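You operate a simulated robot arm through the tools that you are given. There is no shell and no other tool. Be economical: measure what you need, move in short steps, check, and stop when the job is done.

Carry out the task below with a simulated two-armed robot. There is one attempt and no reset: what you move stays moved.

TASK
Take the lid off the small can and lay it down on the top of the labelled blue drum.

It is judged by the outcome, as a careful person would: the job done as asked, and still so three seconds after it is handed in. It fails if anything else is knocked over, pushed out of place, dropped, spilled or broken. Lids that push on must go on centred and level and be pressed home; caps that screw on are set level and turned clockwise until they are tight.

THE ROBOT
Two 7-joint arms with two-finger parallel grippers on one trunk, on a base that drives. Base frame: it is fixed to the floor where the robot stands at the start and does not move with it; the origin is under the middle of the robot, x ahead of it, y to its left, z up. Readings come in m, degrees, newtons and seconds.
The left shoulder is at the start at [0.08, 0.131, 0.947], the right one opposite. With the tool pointing down near the work surface each hand reaches from about 0.38 to 0.86 m from the robot's upright axis, wherever it stands, measured 20 degrees to its own side. Payload 1.57 kg a hand.
The tool frame of a hand sits at the grasp point between the pads (the TCP): z along the fingers, y along the line on which they close. The tips reach 0.03 m beyond it. Largest opening 0.11 m; finger width 0.024, thickness 0.012; the body of the gripper, 0.048 by 0.112 m, starts 0.078 m behind the TCP.
Orientation is that of the tool frame in the base frame, as a unit quaternion [x, y, z, w]. With the fingers straight down and closing along the base's y, the tool's x points along the base's -x, its y along +y and its z along -z.

THE INTERFACE
- The arms move only by the tool servo_tool. It takes "left_series", "right_series" or both (then of equal length, played together; a hand with none holds still); each is one flat list of numbers, 6 for each row, row after row: the shift along the base's x, y, z in units of 150 mm (1.0 is 150 mm), then the turn, a rotation vector about the base's x, y, z in units of 180 degrees (1.0 is 180 degrees). In form: [x, y, z, wx, wy, wz, x, y, z, wx, wy, wz, ...]. A call has 1 to 20 rows; each row is the pose to reach, as a shift and turn from the pose commanded when the call began. "left_jaw" and "right_jaw" are, for a hand that has rows, the closure in counts, from 0 (fully open) to 255 (shut), set as the call begins (left out, the last holds). A call with a number of a shift or a turn outside -1 to 1 is refused whole. A row lasts 0.2 s, in which the tool goes at most 0.05 m and 8.6 degrees; a call with a longer step from one row to the next is refused whole, and so is a gripper value outside its range. Where a pose cannot be reached the arm comes as near as it can. A force on the tool above 40 N (or 10 N above the force at the start of the call, whichever is more), or a blocked arm, ends the call early, and 0.2 s more pass. Each finger travels about 0.108 m/s and halts on what it meets, pressing with about 41 N; the grip force reading is that of the motor and also rises with nothing between the fingers. The clock runs only during rows and for 0.2 s after the last one: add rows that repeat a pose to give the fingers time. It gives the time, the measured TCP pose, the force on the tool (base axes), the opening and the grip force at its end, in the units of the frame above (readings bear some noise), with the torque about the TCP (base axes, N m) and any sound that the robot's microphone picked up.
- Cameras (640 x 400 px; columns grow to the right, rows downward): "scene" is now at [-0.0525, 0.0156, 1.4208]; the picture's right is [0.16, -0.99, 0.00], its down [-0.55, -0.09, -0.83] and it looks along [0.82, 0.13, -0.56] (base axes); focal length 257 px, centre (320, 200). "left" rides on the left gripper at [0.07, -0.016, -0.141] in its tool frame; the picture's right is [0.23, 0.97, 0.00], its down [-0.86, 0.20, -0.48] and it looks along [-0.47, 0.11, 0.88] (tool axes); focal length 222 px, centre (320, 200). "right" rides on the right gripper at [0.07, 0.016, -0.141] in its tool frame; the picture's right is [-0.23, 0.97, 0.00], its down [-0.86, -0.20, -0.48] and it looks along [-0.47, -0.11, 0.88] (tool axes); focal length 222 px, centre (320, 200). There is no depth. A picture from a camera that has moved, and an enlarged one, comes with that camera's place and axes in the base frame and with its lens.
- get_image(camera): a new picture of that camera. No time passes.
- drive_base(legs): drives the robot by 1 to 6 legs, each [ahead, left, turn to the left] in m, m and degrees, along the robot's own axes; the way and the turn of a leg run together, so that a leg with both is an arc; at most 1.5 m and 180 degrees a leg. The arms and the cameras ride along, it lands a little off, and it stops where it bumps. It gives what a move gives.
- turn_head(pan, tilt): turns the head with the scene camera to pan (to the left, within 109 degrees either way) and tilt (down, from -29 to 69), counted from straight ahead of the robot. It gives what a move gives.
- close_up(camera, box): a new picture of the part [left, top, right, bottom] of that camera's present view, enlarged. No time passes.
- close_job(): hands the job in; it is judged then, once.

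Go step by step. Nothing tells you exact positions but the pictures and the camera data: compare them with the known pose of the tool, close in by small moves and look again before you grip or let go. The budget is 120 turns and 92 pictures, counting those below and the enlarged ones. Unless the task says otherwise, let go and move clear before handing in, and close with one line.

The tools are called after "Emit:" as a command line: name --argument value ..., lists and objects as JSON in quotes. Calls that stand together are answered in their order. servo_tool: Moves the arms, as the interface text tells. Its arguments: {"type":"object","properties":{"left_series":{"type":"array","items":{"type":"number"}},"left_jaw":{"type":"number"},"right_series":{"type":"array","items":{"type":"number"}},"right_jaw":{"type":"number"}},"required":[]} The other tools are called the same way: drive_base (legs) drives the base; turn_head (pan, tilt) turns the head that bears the scene camera; get_image (camera) takes a picture; close_up (camera, box) takes an enlarged picture of a part of a camera's view; close_job () hands the job in.

At the start:

```text
time: 0.0
left_tcp_pos: [0.4185, 0.3551, 1.098]
left_tcp_rot: [0.001, 1.0, 0.001, 0.001]
left_ft_force: [0.9, -0.7, 0.6]
left_torque: [0.0, 0.01, 0.0]
left_gripper_width: 0.1102
left_gripper_force: 0.2
right_tcp_pos: [0.5087, -0.0384, 1.0629]
right_tcp_rot: [0.0, 1.0, -0.001, 0.0]
right_ft_force: [0.7, 0.1, 0.1]
right_torque: [0.0, -0.02, -0.02]
right_gripper_width: 0.1104
right_gripper_force: 0.0
robot x, y, heading: [-0.0015, -0.0025, 0.3]
head pan, tilt: [9.1, 33.9]
```

scene: 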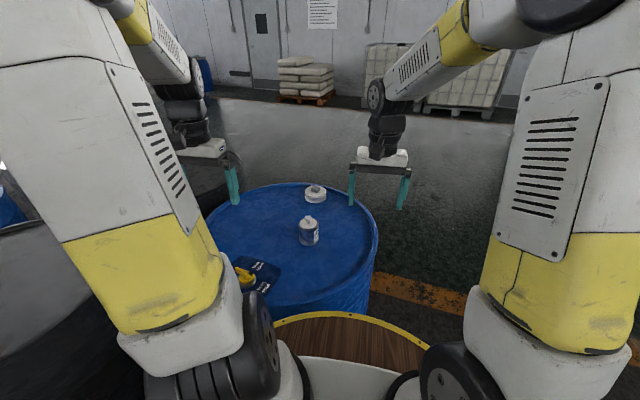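
right: 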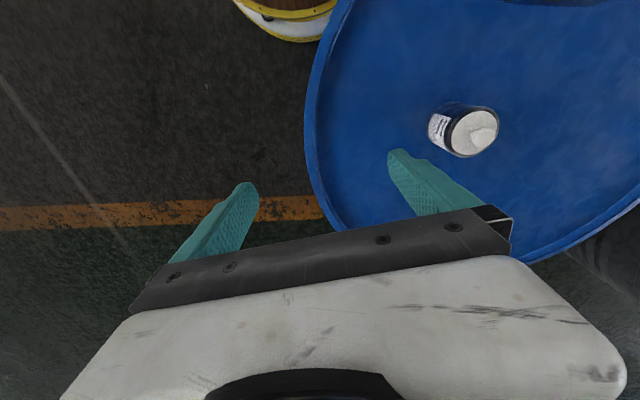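
left: 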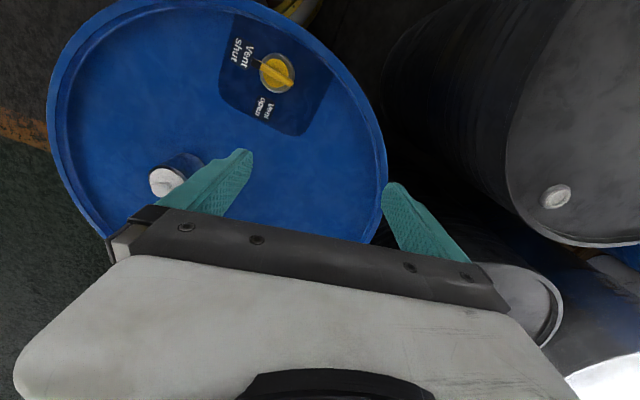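

I see a blue drum ahead with a vent plate, a small labelled can and another small item on it. I'll look closer first.

Emit:
close_up --camera "scene" --box '[200, 170, 400, 320]'

Emit:
turn_head --pan 60 --tilt 35

Emit:
get_image --camera "scene"

```text
2.67 times, centred on (300, 245) of scene
camera zoom: at [-0.0525, 0.0156, 1.4208], right [0.16, -0.99, 0.0], down [-0.55, -0.09, -0.83], along [0.82, 0.13, -0.56], focal length 684 px, centre (373, 80)
```

zoom: 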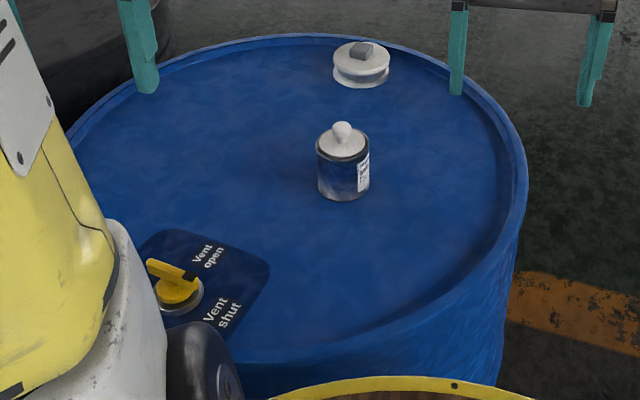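

```text
time: 1.2
left_tcp_pos: [0.4176, 0.3566, 1.0989]
left_tcp_rot: [0.0, 1.0, 0.0, -0.001]
left_ft_force: [-0.2, -0.3, -0.7]
left_torque: [-0.02, 0.02, 0.02]
left_gripper_width: 0.1099
left_gripper_force: 0.0
right_tcp_pos: [0.5092, -0.0378, 1.0625]
right_tcp_rot: [0.0, 1.0, 0.0, 0.0]
right_ft_force: [-0.7, 0.4, -0.5]
right_torque: [0.0, -0.03, -0.01]
right_gripper_width: 0.1101
right_gripper_force: 0.1
robot x, y, heading: [0.001, 0.0003, 0.1]
head pan, tilt: [60.0, 35.0]
```

```text
87 pictures are left
camera scene: at [-0.096, 0.0778, 1.419], right [0.87, -0.5, 0.0], down [-0.29, -0.5, -0.82], along [0.41, 0.71, -0.57], focal length 257 px, centre (320, 200)
```

scene: 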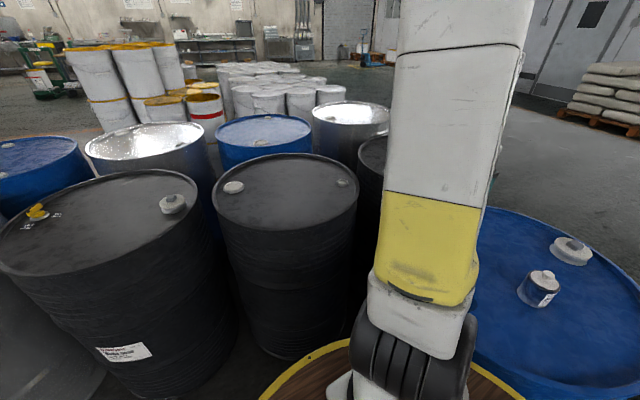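

There are several drums: black ones and more blue ones. I need to find out which blue one carries a label, so I look round further.

Emit:
close_up --camera "scene" --box '[0, 90, 240, 240]'

Emit:
turn_head --pan 105 --tilt 35

Emit:
get_image --camera "scene"

Emit:
turn_head --pan -60 --tilt 35

Emit:
get_image --camera "scene"

```text
2.67 times, centred on (120, 165) of scene
camera zoom: at [-0.096, 0.0778, 1.419], right [0.87, -0.5, 0.0], down [-0.29, -0.5, -0.82], along [0.41, 0.71, -0.57], focal length 684 px, centre (853, 293)
```

zoom: 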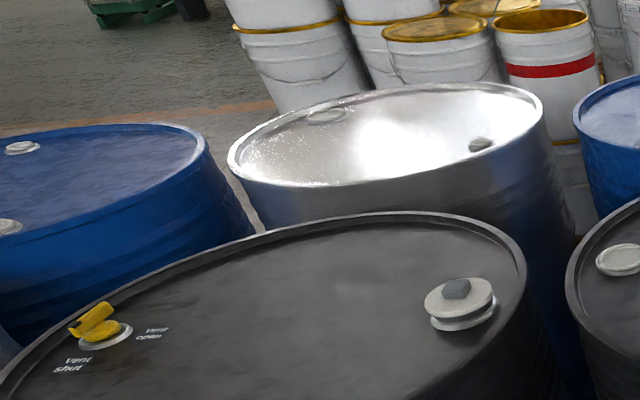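

```text
time: 2.3
left_tcp_pos: [0.4176, 0.3552, 1.0972]
left_tcp_rot: [0.0, 1.0, 0.0, 0.0]
left_ft_force: [0.5, 0.9, 0.2]
left_torque: [0.01, 0.05, 0.03]
left_gripper_width: 0.1101
left_gripper_force: 0.0
right_tcp_pos: [0.5101, -0.0395, 1.0629]
right_tcp_rot: [0.0, 1.0, 0.001, 0.0]
right_ft_force: [0.5, 0.2, 0.2]
right_torque: [0.01, 0.03, 0.01]
right_gripper_width: 0.1102
right_gripper_force: 0.1
robot x, y, heading: [0.0008, 0.0004, -0.0]
head pan, tilt: [105.0, 35.0]
```

```text
85 pictures are left
camera scene: at [-0.1628, 0.0866, 1.419], right [0.97, 0.26, 0.0], down [0.15, -0.55, -0.82], along [-0.21, 0.79, -0.57], focal length 257 px, centre (320, 200)
```

scene: 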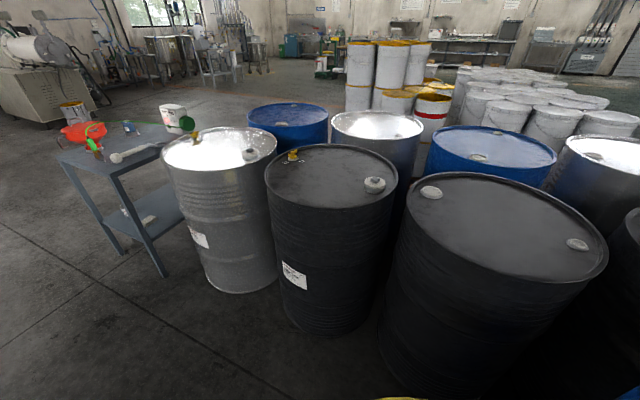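

```text
time: 4.8
left_tcp_pos: [0.4178, 0.3545, 1.0978]
left_tcp_rot: [0.001, 1.0, 0.0, 0.0]
left_ft_force: [-0.3, 1.0, -0.8]
left_torque: [0.03, 0.0, -0.03]
left_gripper_width: 0.1101
left_gripper_force: 0.1
right_tcp_pos: [0.5097, -0.0392, 1.0634]
right_tcp_rot: [0.0, 1.0, 0.0, 0.0]
right_ft_force: [0.0, 0.3, 0.3]
right_torque: [0.02, 0.0, -0.03]
right_gripper_width: 0.1101
right_gripper_force: 0.1
robot x, y, heading: [0.0029, -0.0007, -0.1]
head pan, tilt: [-60.0, 35.0]
```

```text
84 pictures are left
camera scene: at [-0.096, -0.0747, 1.419], right [-0.87, -0.5, 0.0], down [-0.29, 0.5, -0.82], along [0.41, -0.71, -0.57], focal length 257 px, centre (320, 200)
```

scene: 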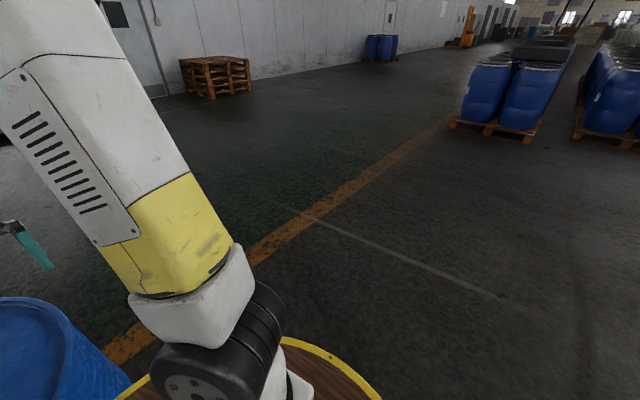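

The other blue drums show no label. I check the near drum's side for one by tilting the head down.

Emit:
turn_head --pan 9 --tilt 50

Emit:
get_image --camera "scene"

Emit:
close_up --camera "scene" --box '[240, 80, 380, 180]'

Emit:
close_up --camera "right" --box '[380, 70, 540, 170]'

```text
time: 6.2
left_tcp_pos: [0.4176, 0.356, 1.0978]
left_tcp_rot: [0.0, 1.0, 0.0, 0.0]
left_ft_force: [-0.9, -0.8, -0.7]
left_torque: [-0.01, -0.03, 0.0]
left_gripper_width: 0.1098
left_gripper_force: 0.0
right_tcp_pos: [0.5104, -0.0382, 1.0617]
right_tcp_rot: [0.0, 1.0, 0.0, 0.0]
right_ft_force: [1.2, 0.1, -1.0]
right_torque: [-0.03, 0.01, 0.0]
right_gripper_width: 0.1102
right_gripper_force: 0.1
robot x, y, heading: [0.001, -0.0012, 0.1]
head pan, tilt: [9.0, 50.0]
```

```text
83 pictures are left
camera scene: at [-0.064, 0.0135, 1.3973], right [0.16, -0.99, 0.0], down [-0.76, -0.12, -0.64], along [0.63, 0.1, -0.77], focal length 257 px, centre (320, 200)
```

scene: 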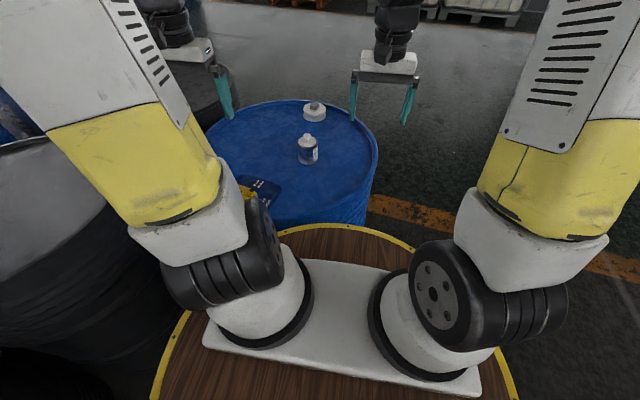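

```text
4.00 times, centred on (310, 130) of scene
camera zoom: at [-0.064, 0.0135, 1.3973], right [0.16, -0.99, 0.0], down [-0.76, -0.12, -0.64], along [0.63, 0.1, -0.77], focal length 1026 px, centre (360, 480)
```

zoom: 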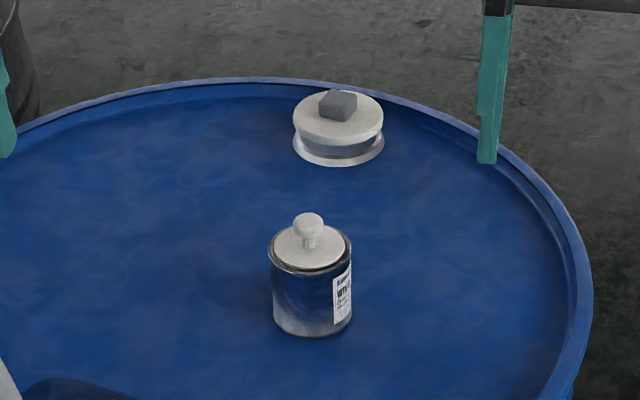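

```text
4.00 times, centred on (460, 120) of right
camera zoom: at [0.4415, -0.0217, 1.2032], right [0.23, 0.97, 0.0], down [0.86, -0.2, 0.48], along [0.47, -0.11, -0.88], focal length 888 px, centre (-240, 520)
```

zoom: 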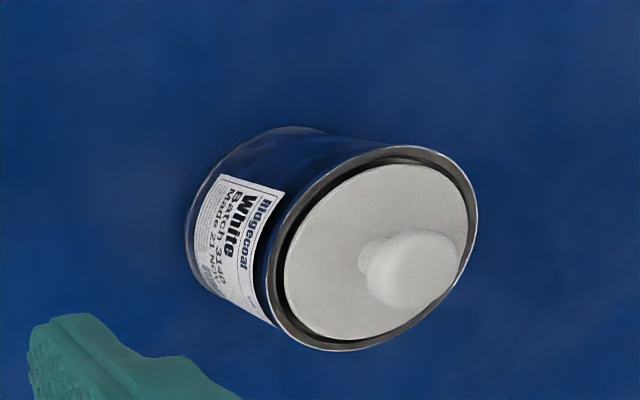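

The can ("Ridgecoat White") has a knobbed lid, and I put the knob at about (0.540, 0.145, 0.946). I bring the right hand above it and look again.

Emit:
servo_tool --right_series '[0.05, 0.25, 0, 0, 0, 0, 0.1, 0.5, 0, 0, 0, 0, 0.15, 0.75, 0, 0, 0, 0, 0.2, 1.0, 0, 0, 0, 0]'

Emit:
servo_tool --right_series '[0, 0.1, 0, 0, 0, 0, 0, 0.22, -0.1, 0, 0, 0, 0, 0.22, -0.2, 0, 0, 0, 0, 0.22, -0.2, 0, 0, 0]'

Emit:
get_image --camera "right"

Emit:
get_image --camera "scene"

Emit:
get_image --camera "left"

```text
time: 7.2
left_tcp_pos: [0.4187, 0.3559, 1.0981]
left_tcp_rot: [0.0, 1.0, 0.0, 0.001]
left_ft_force: [-0.4, 0.1, -0.7]
left_torque: [0.03, -0.03, 0.02]
left_gripper_width: 0.11
left_gripper_force: 0.0
right_tcp_pos: [0.5401, 0.1103, 1.0631]
right_tcp_rot: [-0.001, 1.0, 0.0, 0.001]
right_ft_force: [-0.4, -0.2, -0.3]
right_torque: [0.02, -0.01, 0.0]
right_gripper_width: 0.11
right_gripper_force: 0.0
robot x, y, heading: [-0.0001, 0.0001, -0.4]
head pan, tilt: [9.0, 50.0]
```

```text
time: 8.2
left_tcp_pos: [0.4182, 0.3554, 1.0989]
left_tcp_rot: [0.0, 1.0, 0.001, 0.0]
left_ft_force: [-0.5, 0.6, -0.1]
left_torque: [-0.01, 0.01, 0.05]
left_gripper_width: 0.11
left_gripper_force: 0.1
right_tcp_pos: [0.5395, 0.1448, 1.0331]
right_tcp_rot: [0.0, 1.0, 0.0, 0.0]
right_ft_force: [0.4, -0.5, 0.5]
right_torque: [-0.01, 0.0, 0.01]
right_gripper_width: 0.11
right_gripper_force: 0.1
robot x, y, heading: [0.0014, 0.0027, -0.0]
head pan, tilt: [9.0, 50.0]
```

```text
80 pictures are left
camera right: at [0.4713, 0.1618, 1.1729], right [0.23, 0.97, 0.0], down [0.85, -0.2, 0.48], along [0.47, -0.11, -0.88], focal length 222 px, centre (320, 200)
```

right: 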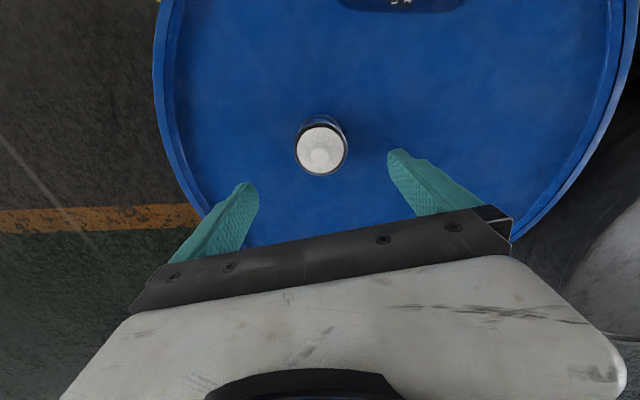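

```text
79 pictures are left
camera scene: at [-0.064, 0.0137, 1.3973], right [0.16, -0.99, 0.0], down [-0.76, -0.12, -0.64], along [0.63, 0.1, -0.77], focal length 257 px, centre (320, 200)
```

scene: 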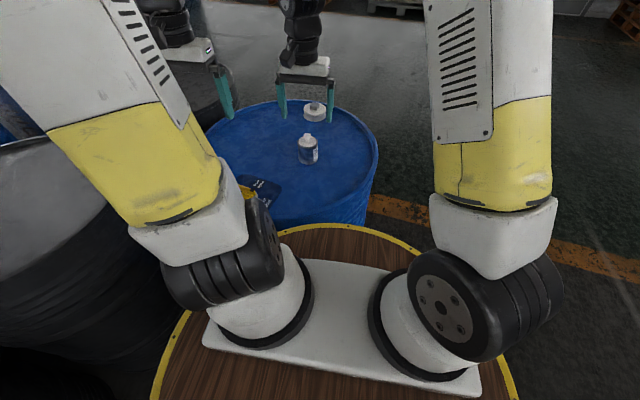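

```text
78 pictures are left
camera left: at [0.3484, 0.3394, 1.2396], right [-0.23, 0.97, 0.0], down [0.86, 0.2, 0.48], along [0.47, 0.11, -0.88], focal length 222 px, centre (320, 200)
```

left: 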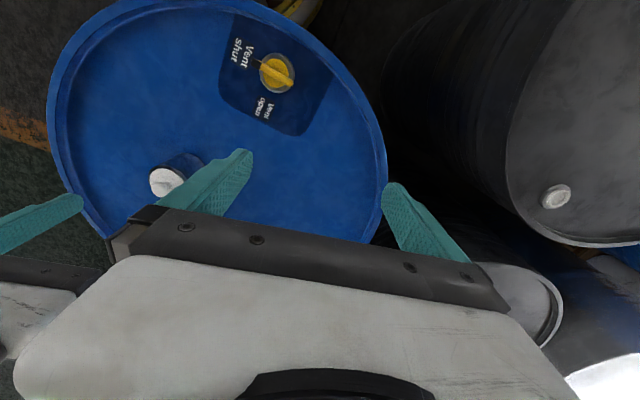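

The estimate holds: the knob lies right under the TCP within a few mm. I zoom in to size the knob, lid and rim.

Emit:
close_up --camera "right" --box '[272, 105, 368, 185]'

Emit:
close_up --camera "scene" --box '[272, 110, 344, 175]'

Emit:
close_up --camera "left" --box '[130, 140, 226, 210]'

```text
5.00 times, centred on (320, 145) of right
camera zoom: at [0.4713, 0.1618, 1.1729], right [0.23, 0.97, 0.0], down [0.85, -0.2, 0.48], along [0.47, -0.11, -0.88], focal length 1111 px, centre (320, 475)
```

zoom: 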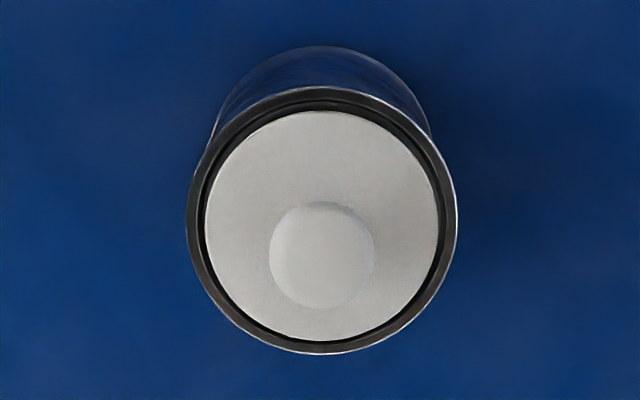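

```text
6.15 times, centred on (308, 142) of scene
camera zoom: at [-0.064, 0.0137, 1.3973], right [0.16, -0.99, 0.0], down [-0.76, -0.12, -0.64], along [0.63, 0.1, -0.77], focal length 1579 px, centre (394, 554)
```

zoom: 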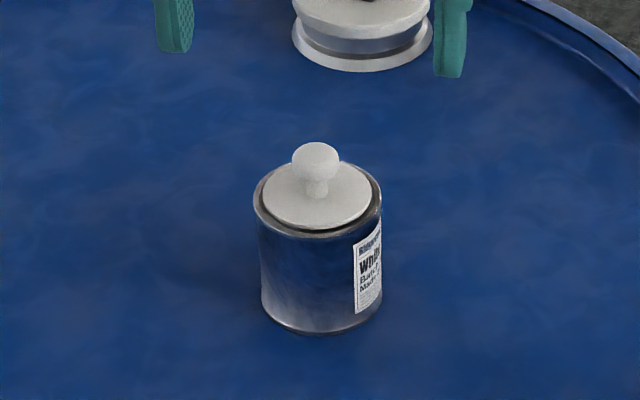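

```text
5.71 times, centred on (178, 175) of left
camera zoom: at [0.3484, 0.3394, 1.2396], right [-0.23, 0.97, 0.0], down [0.86, 0.2, 0.48], along [0.47, 0.11, -0.88], focal length 1269 px, centre (1131, 343)
```

zoom: 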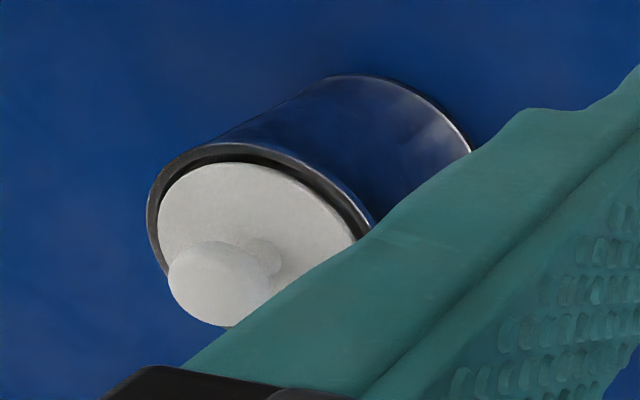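

The knob is about 22 mm wide and centred near z 0.945, with the lid plate at 0.925 inside the rim. I descend with open fingers to TCP z 0.962 and close there.

Emit:
servo_tool --right_series '[0.01, 0, -0.12, 0, 0, 0, 0.013, 0, -0.24, 0, 0, 0, 0.013, 0, -0.36, 0, 0, 0, 0.013, 0, -0.473, 0, 0, 0, 0.013, 0, -0.473, 0, 0, 0]'

Emit:
get_image --camera "right"

Emit:
close_up --camera "scene" --box '[262, 100, 350, 175]'

```text
time: 9.4
left_tcp_pos: [0.4187, 0.3545, 1.0993]
left_tcp_rot: [0.0, 1.0, 0.0, 0.0]
left_ft_force: [0.1, 0.3, -0.1]
left_torque: [0.01, 0.04, 0.01]
left_gripper_width: 0.11
left_gripper_force: 0.0
right_tcp_pos: [0.5418, 0.1439, 0.9607]
right_tcp_rot: [0.0, 1.0, 0.0, 0.0]
right_ft_force: [0.7, 0.8, 1.0]
right_torque: [0.0, -0.02, 0.05]
right_gripper_width: 0.1099
right_gripper_force: 0.1
robot x, y, heading: [-0.0005, 0.0014, -0.2]
head pan, tilt: [9.0, 50.0]
```

```text
74 pictures are left
camera right: at [0.4734, 0.1612, 1.1017], right [0.23, 0.97, 0.0], down [0.86, -0.2, 0.48], along [0.47, -0.11, -0.88], focal length 222 px, centre (320, 200)
```

right: 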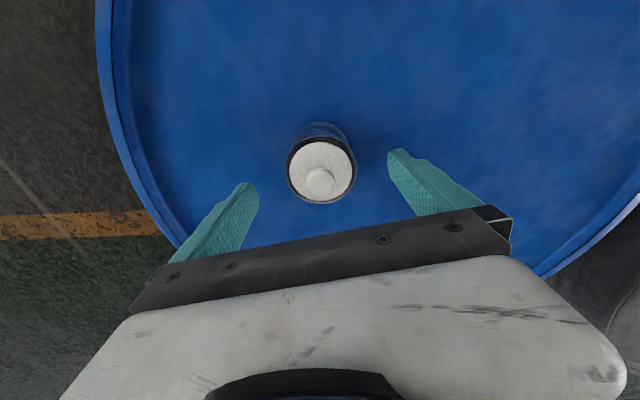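

```text
5.33 times, centred on (306, 138) of scene
camera zoom: at [-0.064, 0.0136, 1.3973], right [0.16, -0.99, 0.0], down [-0.76, -0.12, -0.64], along [0.63, 0.1, -0.77], focal length 1368 px, centre (395, 533)
```

zoom: 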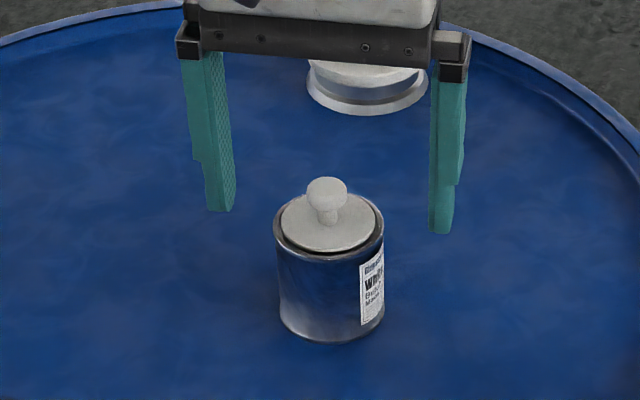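

Alignment is good in both views. I close on the knob.

Emit:
servo_tool --right_series '[0, 0.004, 0, 0, 0, 0, 0, 0.004, 0, 0, 0, 0, 0, 0.004, 0, 0, 0, 0, 0, 0.004, 0, 0, 0, 0]' --right_jaw 230

Emit:
close_up --camera "scene" --box '[262, 100, 350, 175]'

Emit:
close_up --camera "right" --box '[272, 105, 368, 215]'

```text
time: 10.4
left_tcp_pos: [0.418, 0.3565, 1.0991]
left_tcp_rot: [0.0, 1.0, 0.0, 0.0]
left_ft_force: [0.0, -0.2, 0.8]
left_torque: [-0.01, 0.01, -0.02]
left_gripper_width: 0.11
left_gripper_force: 0.0
right_tcp_pos: [0.5417, 0.1449, 0.9611]
right_tcp_rot: [0.0, 1.0, -0.001, 0.0]
right_ft_force: [0.2, 0.1, 1.3]
right_torque: [0.02, 0.03, 0.03]
right_gripper_width: 0.016
right_gripper_force: 31.7
robot x, y, heading: [-0.0014, 0.0029, -0.2]
head pan, tilt: [9.0, 50.0]
```

```text
5.33 times, centred on (306, 138) of scene
camera zoom: at [-0.064, 0.0137, 1.3973], right [0.16, -0.99, 0.0], down [-0.76, -0.12, -0.64], along [0.63, 0.1, -0.77], focal length 1368 px, centre (395, 533)
```

zoom: 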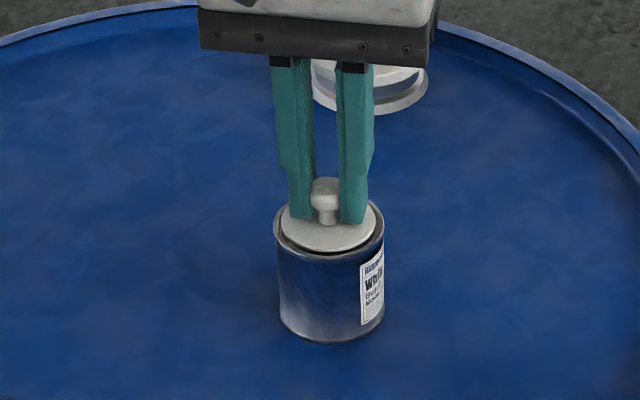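

```text
3.64 times, centred on (320, 160) of right
camera zoom: at [0.4735, 0.1622, 1.1021], right [0.23, 0.97, 0.0], down [0.86, -0.2, 0.48], along [0.47, -0.11, -0.88], focal length 808 px, centre (320, 346)
```

zoom: 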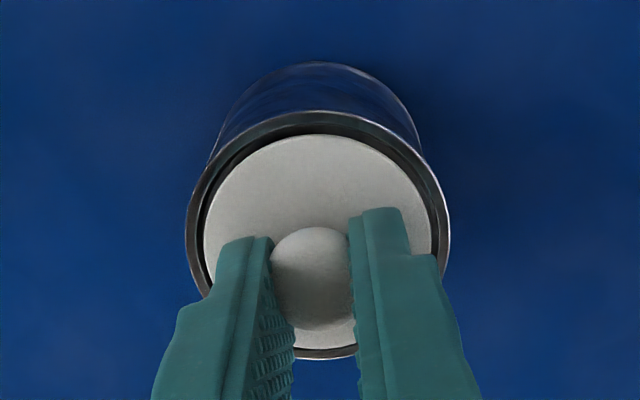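

The knob is held and the can has not moved. I lift a few mm and watch force and whether the can follows.

Emit:
servo_tool --right_series '[0, 0, 0.01, 0, 0, 0, 0, 0, 0.02, 0, 0, 0, 0, 0, 0.03, 0, 0, 0, 0, 0, 0.04, 0, 0, 0]' --right_jaw 255

Emit:
close_up --camera "scene" --box '[262, 100, 350, 175]'

```text
time: 11.4
left_tcp_pos: [0.419, 0.3568, 1.0978]
left_tcp_rot: [0.0, 1.0, 0.0, 0.0]
left_ft_force: [0.1, 0.5, -0.3]
left_torque: [0.02, 0.0, 0.01]
left_gripper_width: 0.1099
left_gripper_force: 0.2
right_tcp_pos: [0.5413, 0.1444, 0.9675]
right_tcp_rot: [0.0, 1.0, -0.001, 0.0]
right_ft_force: [0.1, -0.1, -0.2]
right_torque: [0.0, 0.0, 0.02]
right_gripper_width: 0.0155
right_gripper_force: 31.1
robot x, y, heading: [0.0017, 0.0018, -0.0]
head pan, tilt: [9.0, 50.0]
```

```text
5.33 times, centred on (306, 138) of scene
camera zoom: at [-0.064, 0.0137, 1.3973], right [0.16, -0.99, 0.0], down [-0.76, -0.12, -0.64], along [0.63, 0.1, -0.77], focal length 1368 px, centre (395, 533)
```

zoom: 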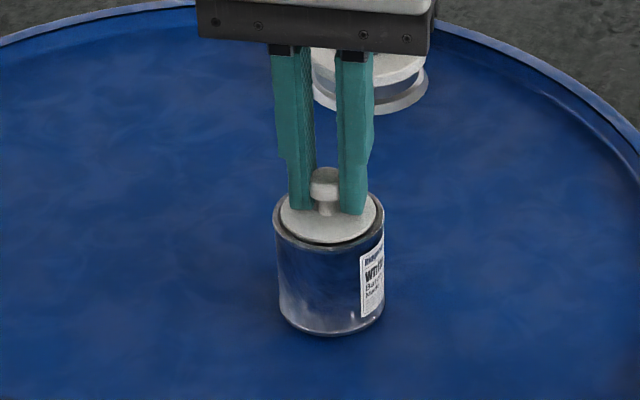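

The can comes up with the lid, so the lid fits tightly and the can needs holding. I set it back down, release, raise the right hand, and bring the left hand in at 45° from the front-left to grip the body.

Emit:
servo_tool --right_series '[0, 0, -0.01, 0, 0, 0, 0, 0, -0.02, 0, 0, 0, 0, 0, -0.03, 0, 0, 0, 0, 0, -0.04, 0, 0, 0, 0, 0, -0.04, 0, 0, 0]'

Emit:
servo_tool --right_series '[0, 0, 0, 0, 0, 0, 0, 0, 0, 0, 0, 0, 0, 0, 0, 0, 0, 0, 0, 0, 0.1, 0, 0, 0, 0, 0, 0.3, 0, 0, 0, 0, 0, 0.6, 0, 0, 0, 0, 0, 0.9, 0, 0, 0]' --right_jaw 0

Emit:
servo_tool --left_series '[0.04, -0.13, -0.05, -0.0095, -0.03025, -0.023, 0.08, -0.26, -0.1, -0.0191, -0.0605, -0.046, 0.12, -0.39, -0.15, -0.0286, -0.09075, -0.069, 0.16, -0.52, -0.2, -0.0381, -0.121, -0.0921, 0.2, -0.65, -0.25, -0.0477, -0.15125, -0.1151, 0.24, -0.78, -0.3, -0.0572, -0.1815, -0.1381, 0.28, -0.91, -0.35, -0.0668, -0.21175, -0.1612, 0.32, -1.0, -0.4, -0.0763, -0.242, -0.1842, 0.32, -1.0, -0.4, -0.0763, -0.242, -0.1842]'

Emit:
get_image --camera "left"

Emit:
get_image --camera "scene"

```text
time: 12.6
left_tcp_pos: [0.4187, 0.3556, 1.0979]
left_tcp_rot: [0.0, 1.0, 0.001, 0.0]
left_ft_force: [0.4, -0.2, 0.3]
left_torque: [-0.01, -0.01, -0.01]
left_gripper_width: 0.1099
left_gripper_force: 0.1
right_tcp_pos: [0.5435, 0.1451, 0.9608]
right_tcp_rot: [0.0, 1.0, 0.0, 0.0]
right_ft_force: [0.2, -0.6, 0.2]
right_torque: [0.0, -0.01, -0.02]
right_gripper_width: 0.0156
right_gripper_force: 31.6
robot x, y, heading: [-0.0005, 0.0001, -0.2]
head pan, tilt: [9.0, 50.0]
```

```text
time: 14.2
left_tcp_pos: [0.4196, 0.3548, 1.0984]
left_tcp_rot: [0.0, 1.0, 0.001, 0.0]
left_ft_force: [-0.3, -0.1, 0.2]
left_torque: [-0.05, 0.01, 0.02]
left_gripper_width: 0.1101
left_gripper_force: 0.1
right_tcp_pos: [0.5408, 0.1455, 1.0977]
right_tcp_rot: [0.0, 1.0, 0.0, 0.0]
right_ft_force: [0.6, -0.4, -0.8]
right_torque: [0.01, 0.04, 0.01]
right_gripper_width: 0.1101
right_gripper_force: 0.0
robot x, y, heading: [-0.001, -0.001, -0.1]
head pan, tilt: [9.0, 50.0]
```

```text
time: 16.2
left_tcp_pos: [0.4655, 0.2063, 1.0385]
left_tcp_rot: [0.278, 0.881, -0.115, 0.365]
left_ft_force: [0.1, 1.4, -0.4]
left_torque: [-0.02, -0.03, 0.02]
left_gripper_width: 0.11
left_gripper_force: 0.1
right_tcp_pos: [0.5429, 0.145, 1.0974]
right_tcp_rot: [0.0, 1.0, 0.0, 0.0]
right_ft_force: [0.8, 0.2, 0.6]
right_torque: [0.01, 0.0, 0.01]
right_gripper_width: 0.1101
right_gripper_force: 0.1
robot x, y, heading: [0.0026, -0.0014, -0.2]
head pan, tilt: [9.0, 50.0]
```

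```text
69 pictures are left
camera left: at [0.3341, 0.2781, 1.0894], right [0.43, 0.89, -0.16], down [0.33, 0.01, 0.94], along [0.84, -0.46, -0.29], focal length 222 px, centre (320, 200)
```

left: 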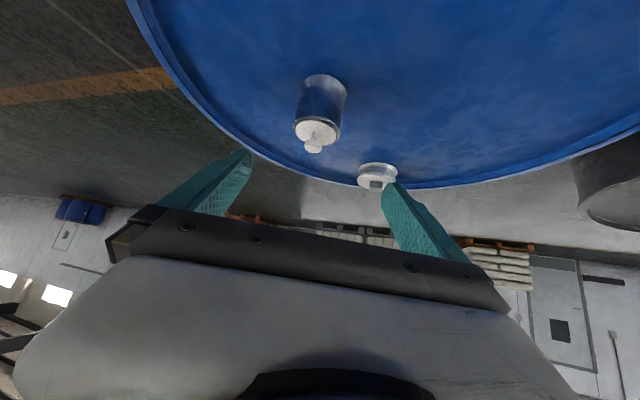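

```text
68 pictures are left
camera scene: at [-0.064, 0.0136, 1.3973], right [0.16, -0.99, 0.0], down [-0.76, -0.12, -0.64], along [0.63, 0.1, -0.77], focal length 257 px, centre (320, 200)
```

scene: 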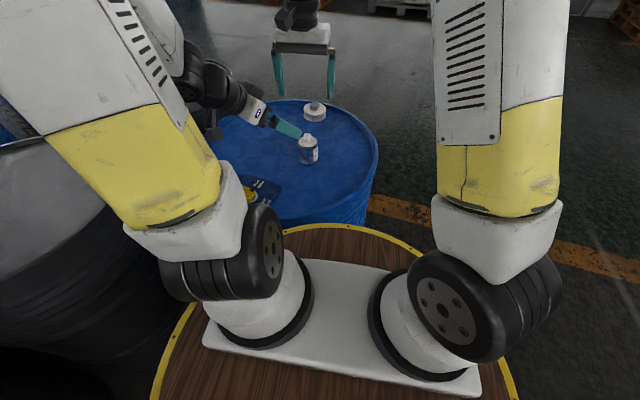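

The left hand reached the tilted pose and the can still stands in place. I lower to the approach line and go halfway in along the finger axis, then check.

Emit:
servo_tool --left_series '[0, -0.02, -0.13, 0, 0, 0, 0, -0.04, -0.26, 0, 0, 0, 0, -0.053, -0.377, 0, 0, 0, 0.077, -0.107, -0.471, 0, 0, 0, 0.154, -0.162, -0.565, 0, 0, 0, 0.231, -0.216, -0.66, 0, 0, 0, 0.231, -0.216, -0.66, 0, 0, 0]'

Emit:
get_image --camera "left"

Emit:
get_image --camera "right"

Emit:
close_up --camera "scene" --box '[230, 80, 370, 190]'

```text
time: 17.8
left_tcp_pos: [0.502, 0.1742, 0.9398]
left_tcp_rot: [0.278, 0.881, -0.115, 0.365]
left_ft_force: [0.0, 0.8, -0.2]
left_torque: [0.03, 0.01, 0.01]
left_gripper_width: 0.1098
left_gripper_force: 0.1
right_tcp_pos: [0.5423, 0.1448, 1.097]
right_tcp_rot: [0.001, 1.0, 0.0, 0.0]
right_ft_force: [0.3, -1.1, -0.1]
right_torque: [-0.01, 0.01, 0.01]
right_gripper_width: 0.1099
right_gripper_force: 0.0
robot x, y, heading: [-0.0008, 0.0013, 0.2]
head pan, tilt: [9.0, 50.0]
```

```text
67 pictures are left
camera left: at [0.3693, 0.2459, 0.9899], right [0.43, 0.89, -0.16], down [0.33, 0.01, 0.94], along [0.84, -0.46, -0.29], focal length 222 px, centre (320, 200)
```

left: 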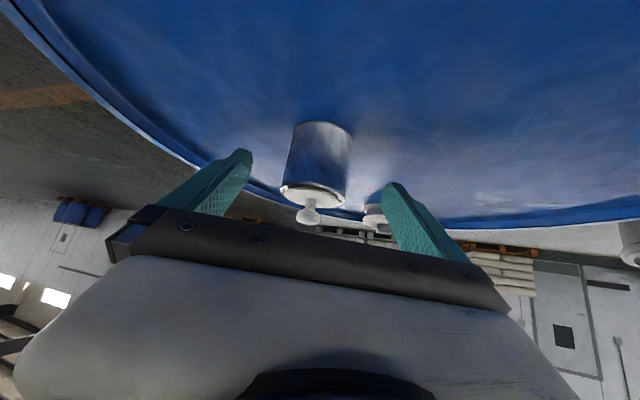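

```text
66 pictures are left
camera right: at [0.4734, 0.1623, 1.2377], right [0.23, 0.97, 0.0], down [0.86, -0.2, 0.48], along [0.47, -0.11, -0.88], focal length 222 px, centre (320, 200)
```

right: 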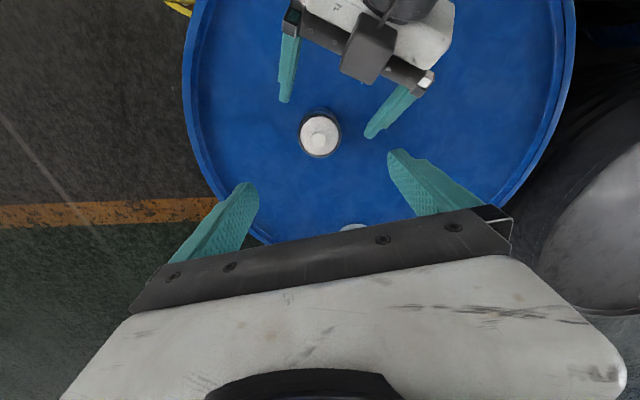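

```text
3.64 times, centred on (300, 135) of scene
camera zoom: at [-0.064, 0.0136, 1.3973], right [0.16, -0.99, 0.0], down [-0.76, -0.12, -0.64], along [0.63, 0.1, -0.77], focal length 933 px, centre (393, 436)
```

zoom: 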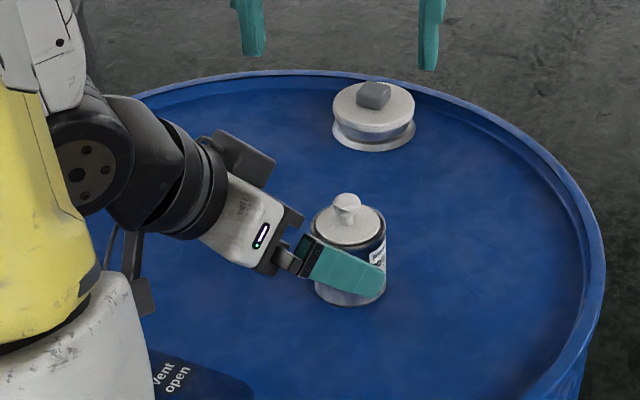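

The block on top of the left palm would come close to the right gripper at 45°, so I flatten the left hand to 35° pitch and turn it to 25° azimuth while backing off slightly.

Emit:
servo_tool --left_series '[-0.135, -0.01, -0.025, 0.0093, 0.0161, 0.0185, -0.135, -0.01, -0.025, 0.0186, 0.0322, 0.037, -0.135, -0.01, -0.025, 0.0279, 0.0483, 0.0556, -0.135, -0.01, -0.025, 0.0279, 0.0483, 0.0556]'

Emit:
get_image --camera "left"

Emit:
close_up --camera "right" --box '[180, 0, 500, 200]'

Emit:
close_up --camera "scene" --box '[220, 80, 360, 200]'

```text
time: 18.8
left_tcp_pos: [0.4819, 0.1726, 0.9352]
left_tcp_rot: [0.207, 0.932, -0.066, 0.292]
left_ft_force: [-0.1, 0.3, -0.5]
left_torque: [-0.03, 0.03, -0.02]
left_gripper_width: 0.1101
left_gripper_force: 0.1
left hand out of reach, approached as far as the arm can: row 1, 2
right_tcp_pos: [0.5431, 0.1452, 1.0965]
right_tcp_rot: [-0.001, 1.0, 0.0, 0.0]
right_ft_force: [0.5, 0.1, 0.1]
right_torque: [-0.01, 0.04, 0.01]
right_gripper_width: 0.1098
right_gripper_force: 0.1
robot x, y, heading: [0.0013, 0.0002, -0.3]
head pan, tilt: [9.0, 50.0]
```

```text
64 pictures are left
camera left: at [0.3498, 0.2164, 1.012], right [0.24, 0.96, -0.13], down [0.47, 0.0, 0.88], along [0.85, -0.28, -0.46], focal length 222 px, centre (320, 200)
```

left: 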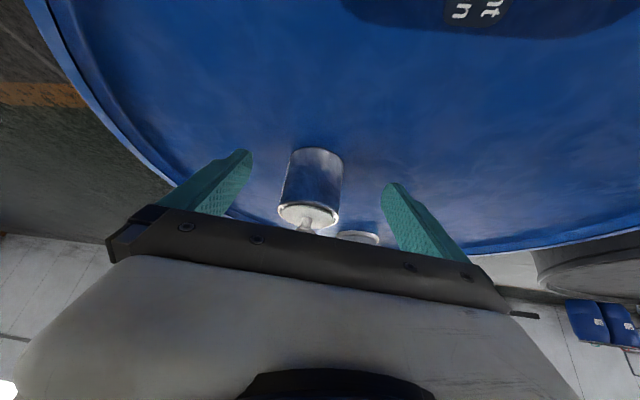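

```text
2.00 times, centred on (340, 100) of right
camera zoom: at [0.4734, 0.1624, 1.2377], right [0.23, 0.97, 0.0], down [0.86, -0.2, 0.48], along [0.47, -0.11, -0.88], focal length 444 px, centre (280, 400)
```

zoom: 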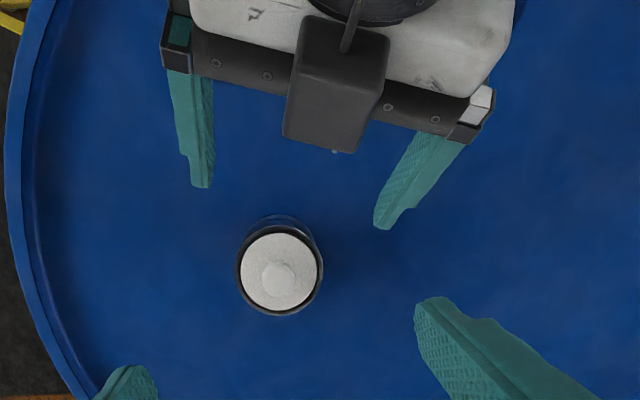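

```text
3.33 times, centred on (290, 140) of scene
camera zoom: at [-0.064, 0.0137, 1.3973], right [0.16, -0.99, 0.0], down [-0.76, -0.12, -0.64], along [0.63, 0.1, -0.77], focal length 855 px, centre (420, 400)
```

zoom: 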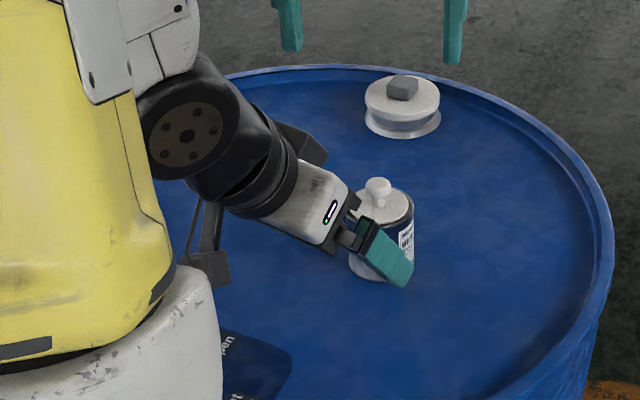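

The pose is reached, with camera and block well clear. I slide in along the fingers so the can sits between the pads.

Emit:
servo_tool --left_series '[0.087, -0.04, -0.07, 0, 0, 0, 0.173, -0.08, -0.14, 0, 0, 0, 0.26, -0.12, -0.21, 0, 0, 0, 0.346, -0.161, -0.28, 0, 0, 0, 0.346, -0.161, -0.28, 0, 0, 0]'

Emit:
get_image --camera "left"

Emit:
close_up --camera "right" --box '[180, 0, 500, 200]'

Emit:
close_up --camera "scene" --box '[240, 90, 360, 180]'

```text
time: 19.9
left_tcp_pos: [0.5334, 0.1489, 0.8981]
left_tcp_rot: [0.204, 0.93, -0.065, 0.298]
left_ft_force: [-12.1, 2.0, 24.3]
left_torque: [1.3, -0.4, 0.68]
left_gripper_width: 0.1087
left_gripper_force: 0.1
right_tcp_pos: [0.5404, 0.1457, 1.0985]
right_tcp_rot: [-0.002, 1.0, 0.0, 0.0]
right_ft_force: [0.0, -0.1, 0.3]
right_torque: [-0.03, -0.05, -0.03]
right_gripper_width: 0.1103
right_gripper_force: 0.0
robot x, y, heading: [0.0003, -0.0015, -0.1]
head pan, tilt: [9.0, 50.0]
stopped in row 5 (left hand): the force on the tool passed its limit at 125 N (the readings are from after the stop); the commanded pose is now the measured one
```

```text
61 pictures are left
camera left: at [0.3997, 0.1924, 0.972], right [0.24, 0.96, -0.13], down [0.46, 0.01, 0.89], along [0.85, -0.27, -0.44], focal length 222 px, centre (320, 200)
```

left: 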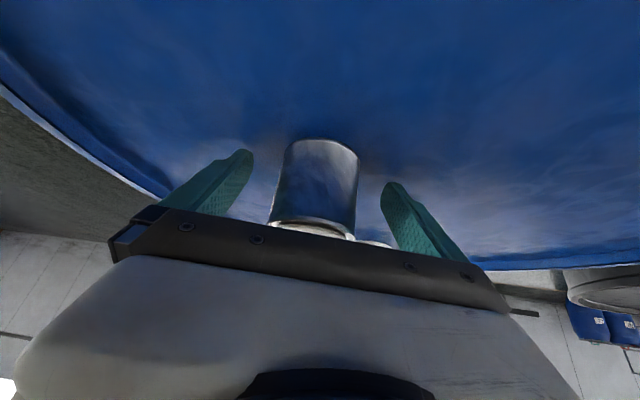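

```text
2.00 times, centred on (340, 100) of right
camera zoom: at [0.4711, 0.1635, 1.2383], right [0.22, 0.97, 0.0], down [0.86, -0.2, 0.48], along [0.47, -0.11, -0.88], focal length 444 px, centre (280, 400)
```

zoom: 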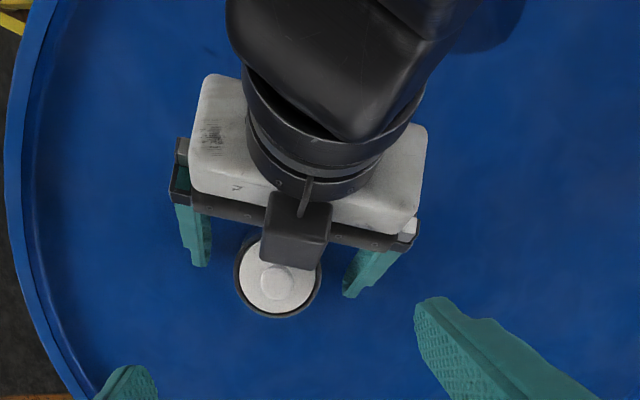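

```text
4.44 times, centred on (300, 135) of scene
camera zoom: at [-0.0658, 0.0137, 1.3972], right [0.16, -0.99, 0.0], down [-0.76, -0.12, -0.64], along [0.64, 0.1, -0.77], focal length 1140 px, centre (409, 489)
```

zoom: 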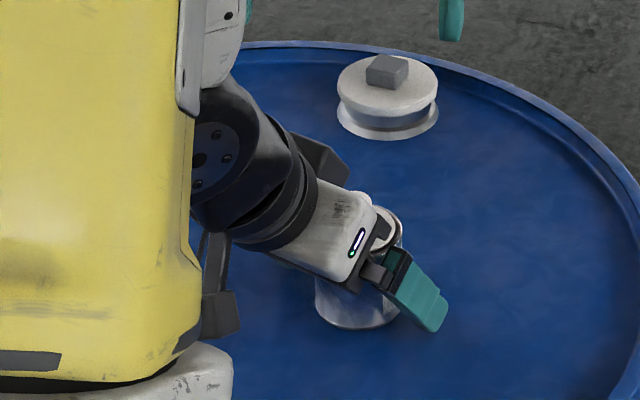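

The fingertips touched the drum top (it is nearer 0.871 than I thought); the can is unmoved. I raise the left hand 8 mm and check that the force goes.

Emit:
servo_tool --left_series '[0, 0, 0.03, 0, 0, 0, 0, 0, 0.055, 0, 0, 0, 0, 0, 0.055, 0, 0, 0]'

Emit:
close_up --camera "left" --box '[200, 100, 440, 260]'

Emit:
close_up --camera "scene" --box '[260, 110, 350, 180]'

```text
time: 20.7
left_tcp_pos: [0.5326, 0.1486, 0.904]
left_tcp_rot: [0.204, 0.93, -0.066, 0.297]
left_ft_force: [-0.2, 0.6, 0.0]
left_torque: [0.01, 0.0, -0.04]
left_gripper_width: 0.1101
left_gripper_force: 0.1
right_tcp_pos: [0.5416, 0.1451, 1.098]
right_tcp_rot: [-0.001, 1.0, -0.001, 0.0]
right_ft_force: [0.8, -0.3, -0.4]
right_torque: [-0.03, 0.0, -0.01]
right_gripper_width: 0.11
right_gripper_force: 0.1
robot x, y, heading: [0.0015, 0.0036, -0.2]
head pan, tilt: [9.0, 50.0]
```

```text
2.50 times, centred on (320, 180) of left
camera zoom: at [0.4006, 0.1918, 0.9793], right [0.24, 0.96, -0.13], down [0.47, 0.01, 0.89], along [0.85, -0.27, -0.45], focal length 555 px, centre (320, 250)
```

zoom: 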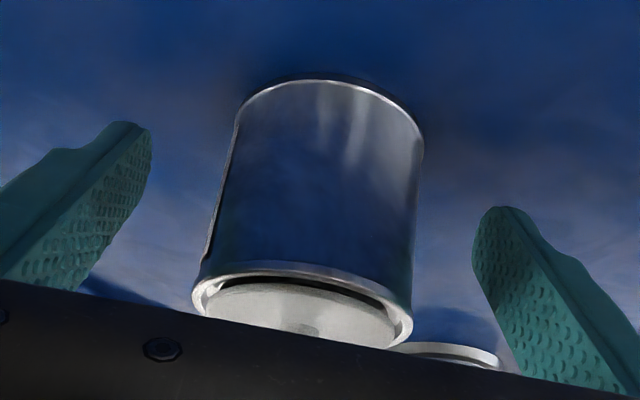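

```text
5.71 times, centred on (305, 145) of scene
camera zoom: at [-0.0645, 0.0137, 1.3973], right [0.16, -0.99, 0.0], down [-0.76, -0.12, -0.64], along [0.63, 0.1, -0.77], focal length 1466 px, centre (406, 514)
```

zoom: 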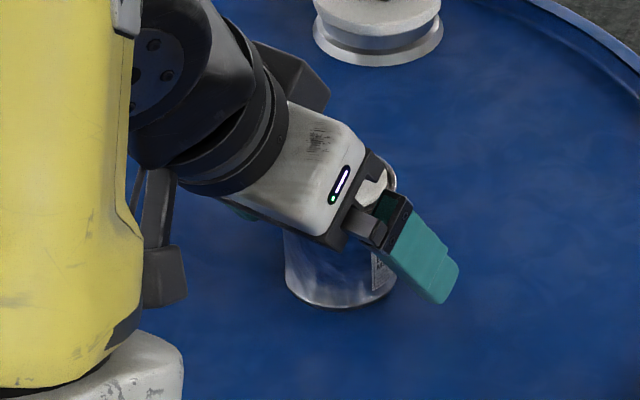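

Contact is gone and the can is centred between the pads. I back off 8 mm along the fingers for more room above, and close the left hand on the body.

Emit:
servo_tool --left_series '[-0.04, 0.0185, 0.0306, 0, 0, 0, -0.04, 0.0185, 0.0306, 0, 0, 0]'

Emit:
servo_tool --left_series '[0, 0, 0, 0, 0, 0, 0, 0, 0, 0, 0, 0, 0, 0, 0, 0, 0, 0, 0, 0, 0, 0, 0, 0]' --left_jaw 200

Emit:
close_up --camera "left" --box '[200, 100, 440, 260]'

Emit:
close_up --camera "right" --box '[220, 50, 420, 210]'

Emit:
close_up --camera "scene" --box '[260, 110, 350, 180]'

```text
time: 21.3
left_tcp_pos: [0.5274, 0.1515, 0.9095]
left_tcp_rot: [0.204, 0.931, -0.065, 0.296]
left_ft_force: [1.3, 0.1, 0.0]
left_torque: [-0.01, -0.02, 0.02]
left_gripper_width: 0.1103
left_gripper_force: 0.1
right_tcp_pos: [0.5416, 0.1478, 1.0971]
right_tcp_rot: [-0.001, 1.0, 0.0, 0.001]
right_ft_force: [-0.3, 0.4, -0.5]
right_torque: [0.0, 0.01, 0.03]
right_gripper_width: 0.1099
right_gripper_force: 0.1
robot x, y, heading: [-0.0007, 0.0036, 0.3]
head pan, tilt: [9.0, 50.0]
```

```text
time: 22.3
left_tcp_pos: [0.5266, 0.1509, 0.909]
left_tcp_rot: [0.204, 0.93, -0.065, 0.297]
left_ft_force: [-0.1, -0.3, -0.6]
left_torque: [0.01, -0.01, 0.0]
left_gripper_width: 0.0596
left_gripper_force: 40.7
right_tcp_pos: [0.5415, 0.1458, 1.0967]
right_tcp_rot: [-0.001, 1.0, 0.0, -0.001]
right_ft_force: [-0.5, 0.7, 0.6]
right_torque: [-0.02, 0.0, 0.0]
right_gripper_width: 0.1096
right_gripper_force: 0.2
robot x, y, heading: [-0.0024, 0.0004, -0.1]
head pan, tilt: [9.0, 50.0]
```

```text
2.50 times, centred on (320, 180) of left
camera zoom: at [0.3944, 0.1949, 0.9838], right [0.24, 0.96, -0.13], down [0.47, 0.01, 0.89], along [0.85, -0.27, -0.45], focal length 555 px, centre (320, 250)
```

zoom: 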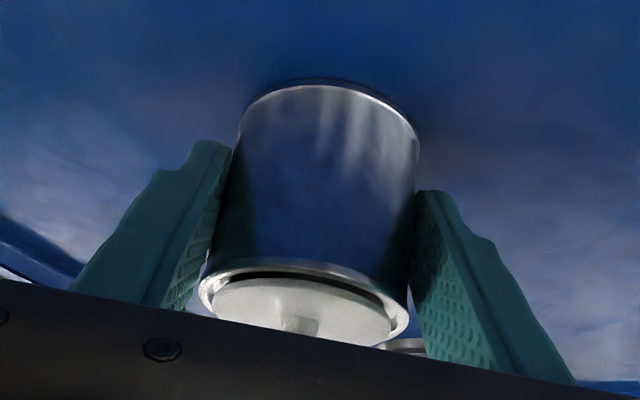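

```text
2.50 times, centred on (320, 130) of right
camera zoom: at [0.4723, 0.1633, 1.238], right [0.23, 0.97, 0.0], down [0.86, -0.2, 0.48], along [0.47, -0.11, -0.88], focal length 555 px, centre (320, 375)
```

zoom: 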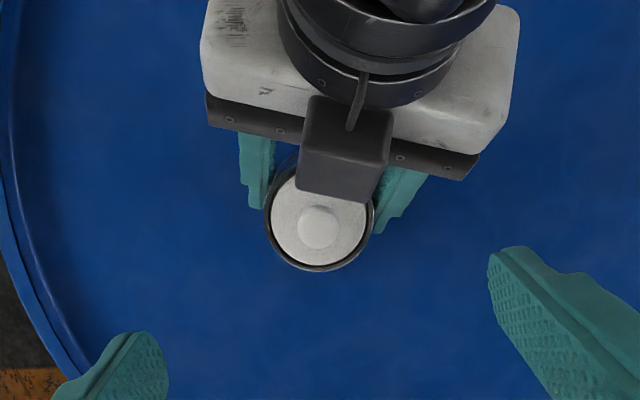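

```text
5.71 times, centred on (305, 145) of scene
camera zoom: at [-0.0645, 0.0137, 1.3973], right [0.16, -0.99, 0.0], down [-0.76, -0.12, -0.64], along [0.63, 0.1, -0.77], focal length 1466 px, centre (406, 514)
```

zoom: 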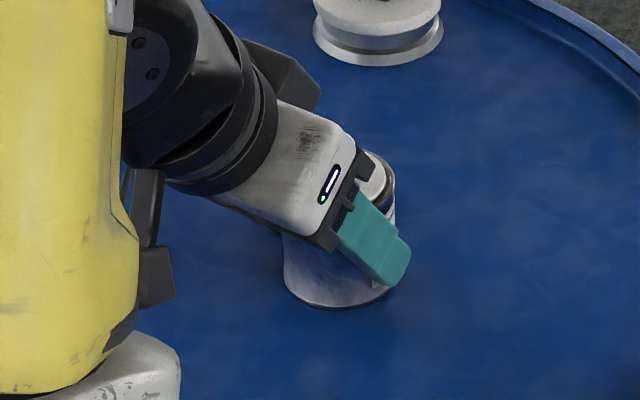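

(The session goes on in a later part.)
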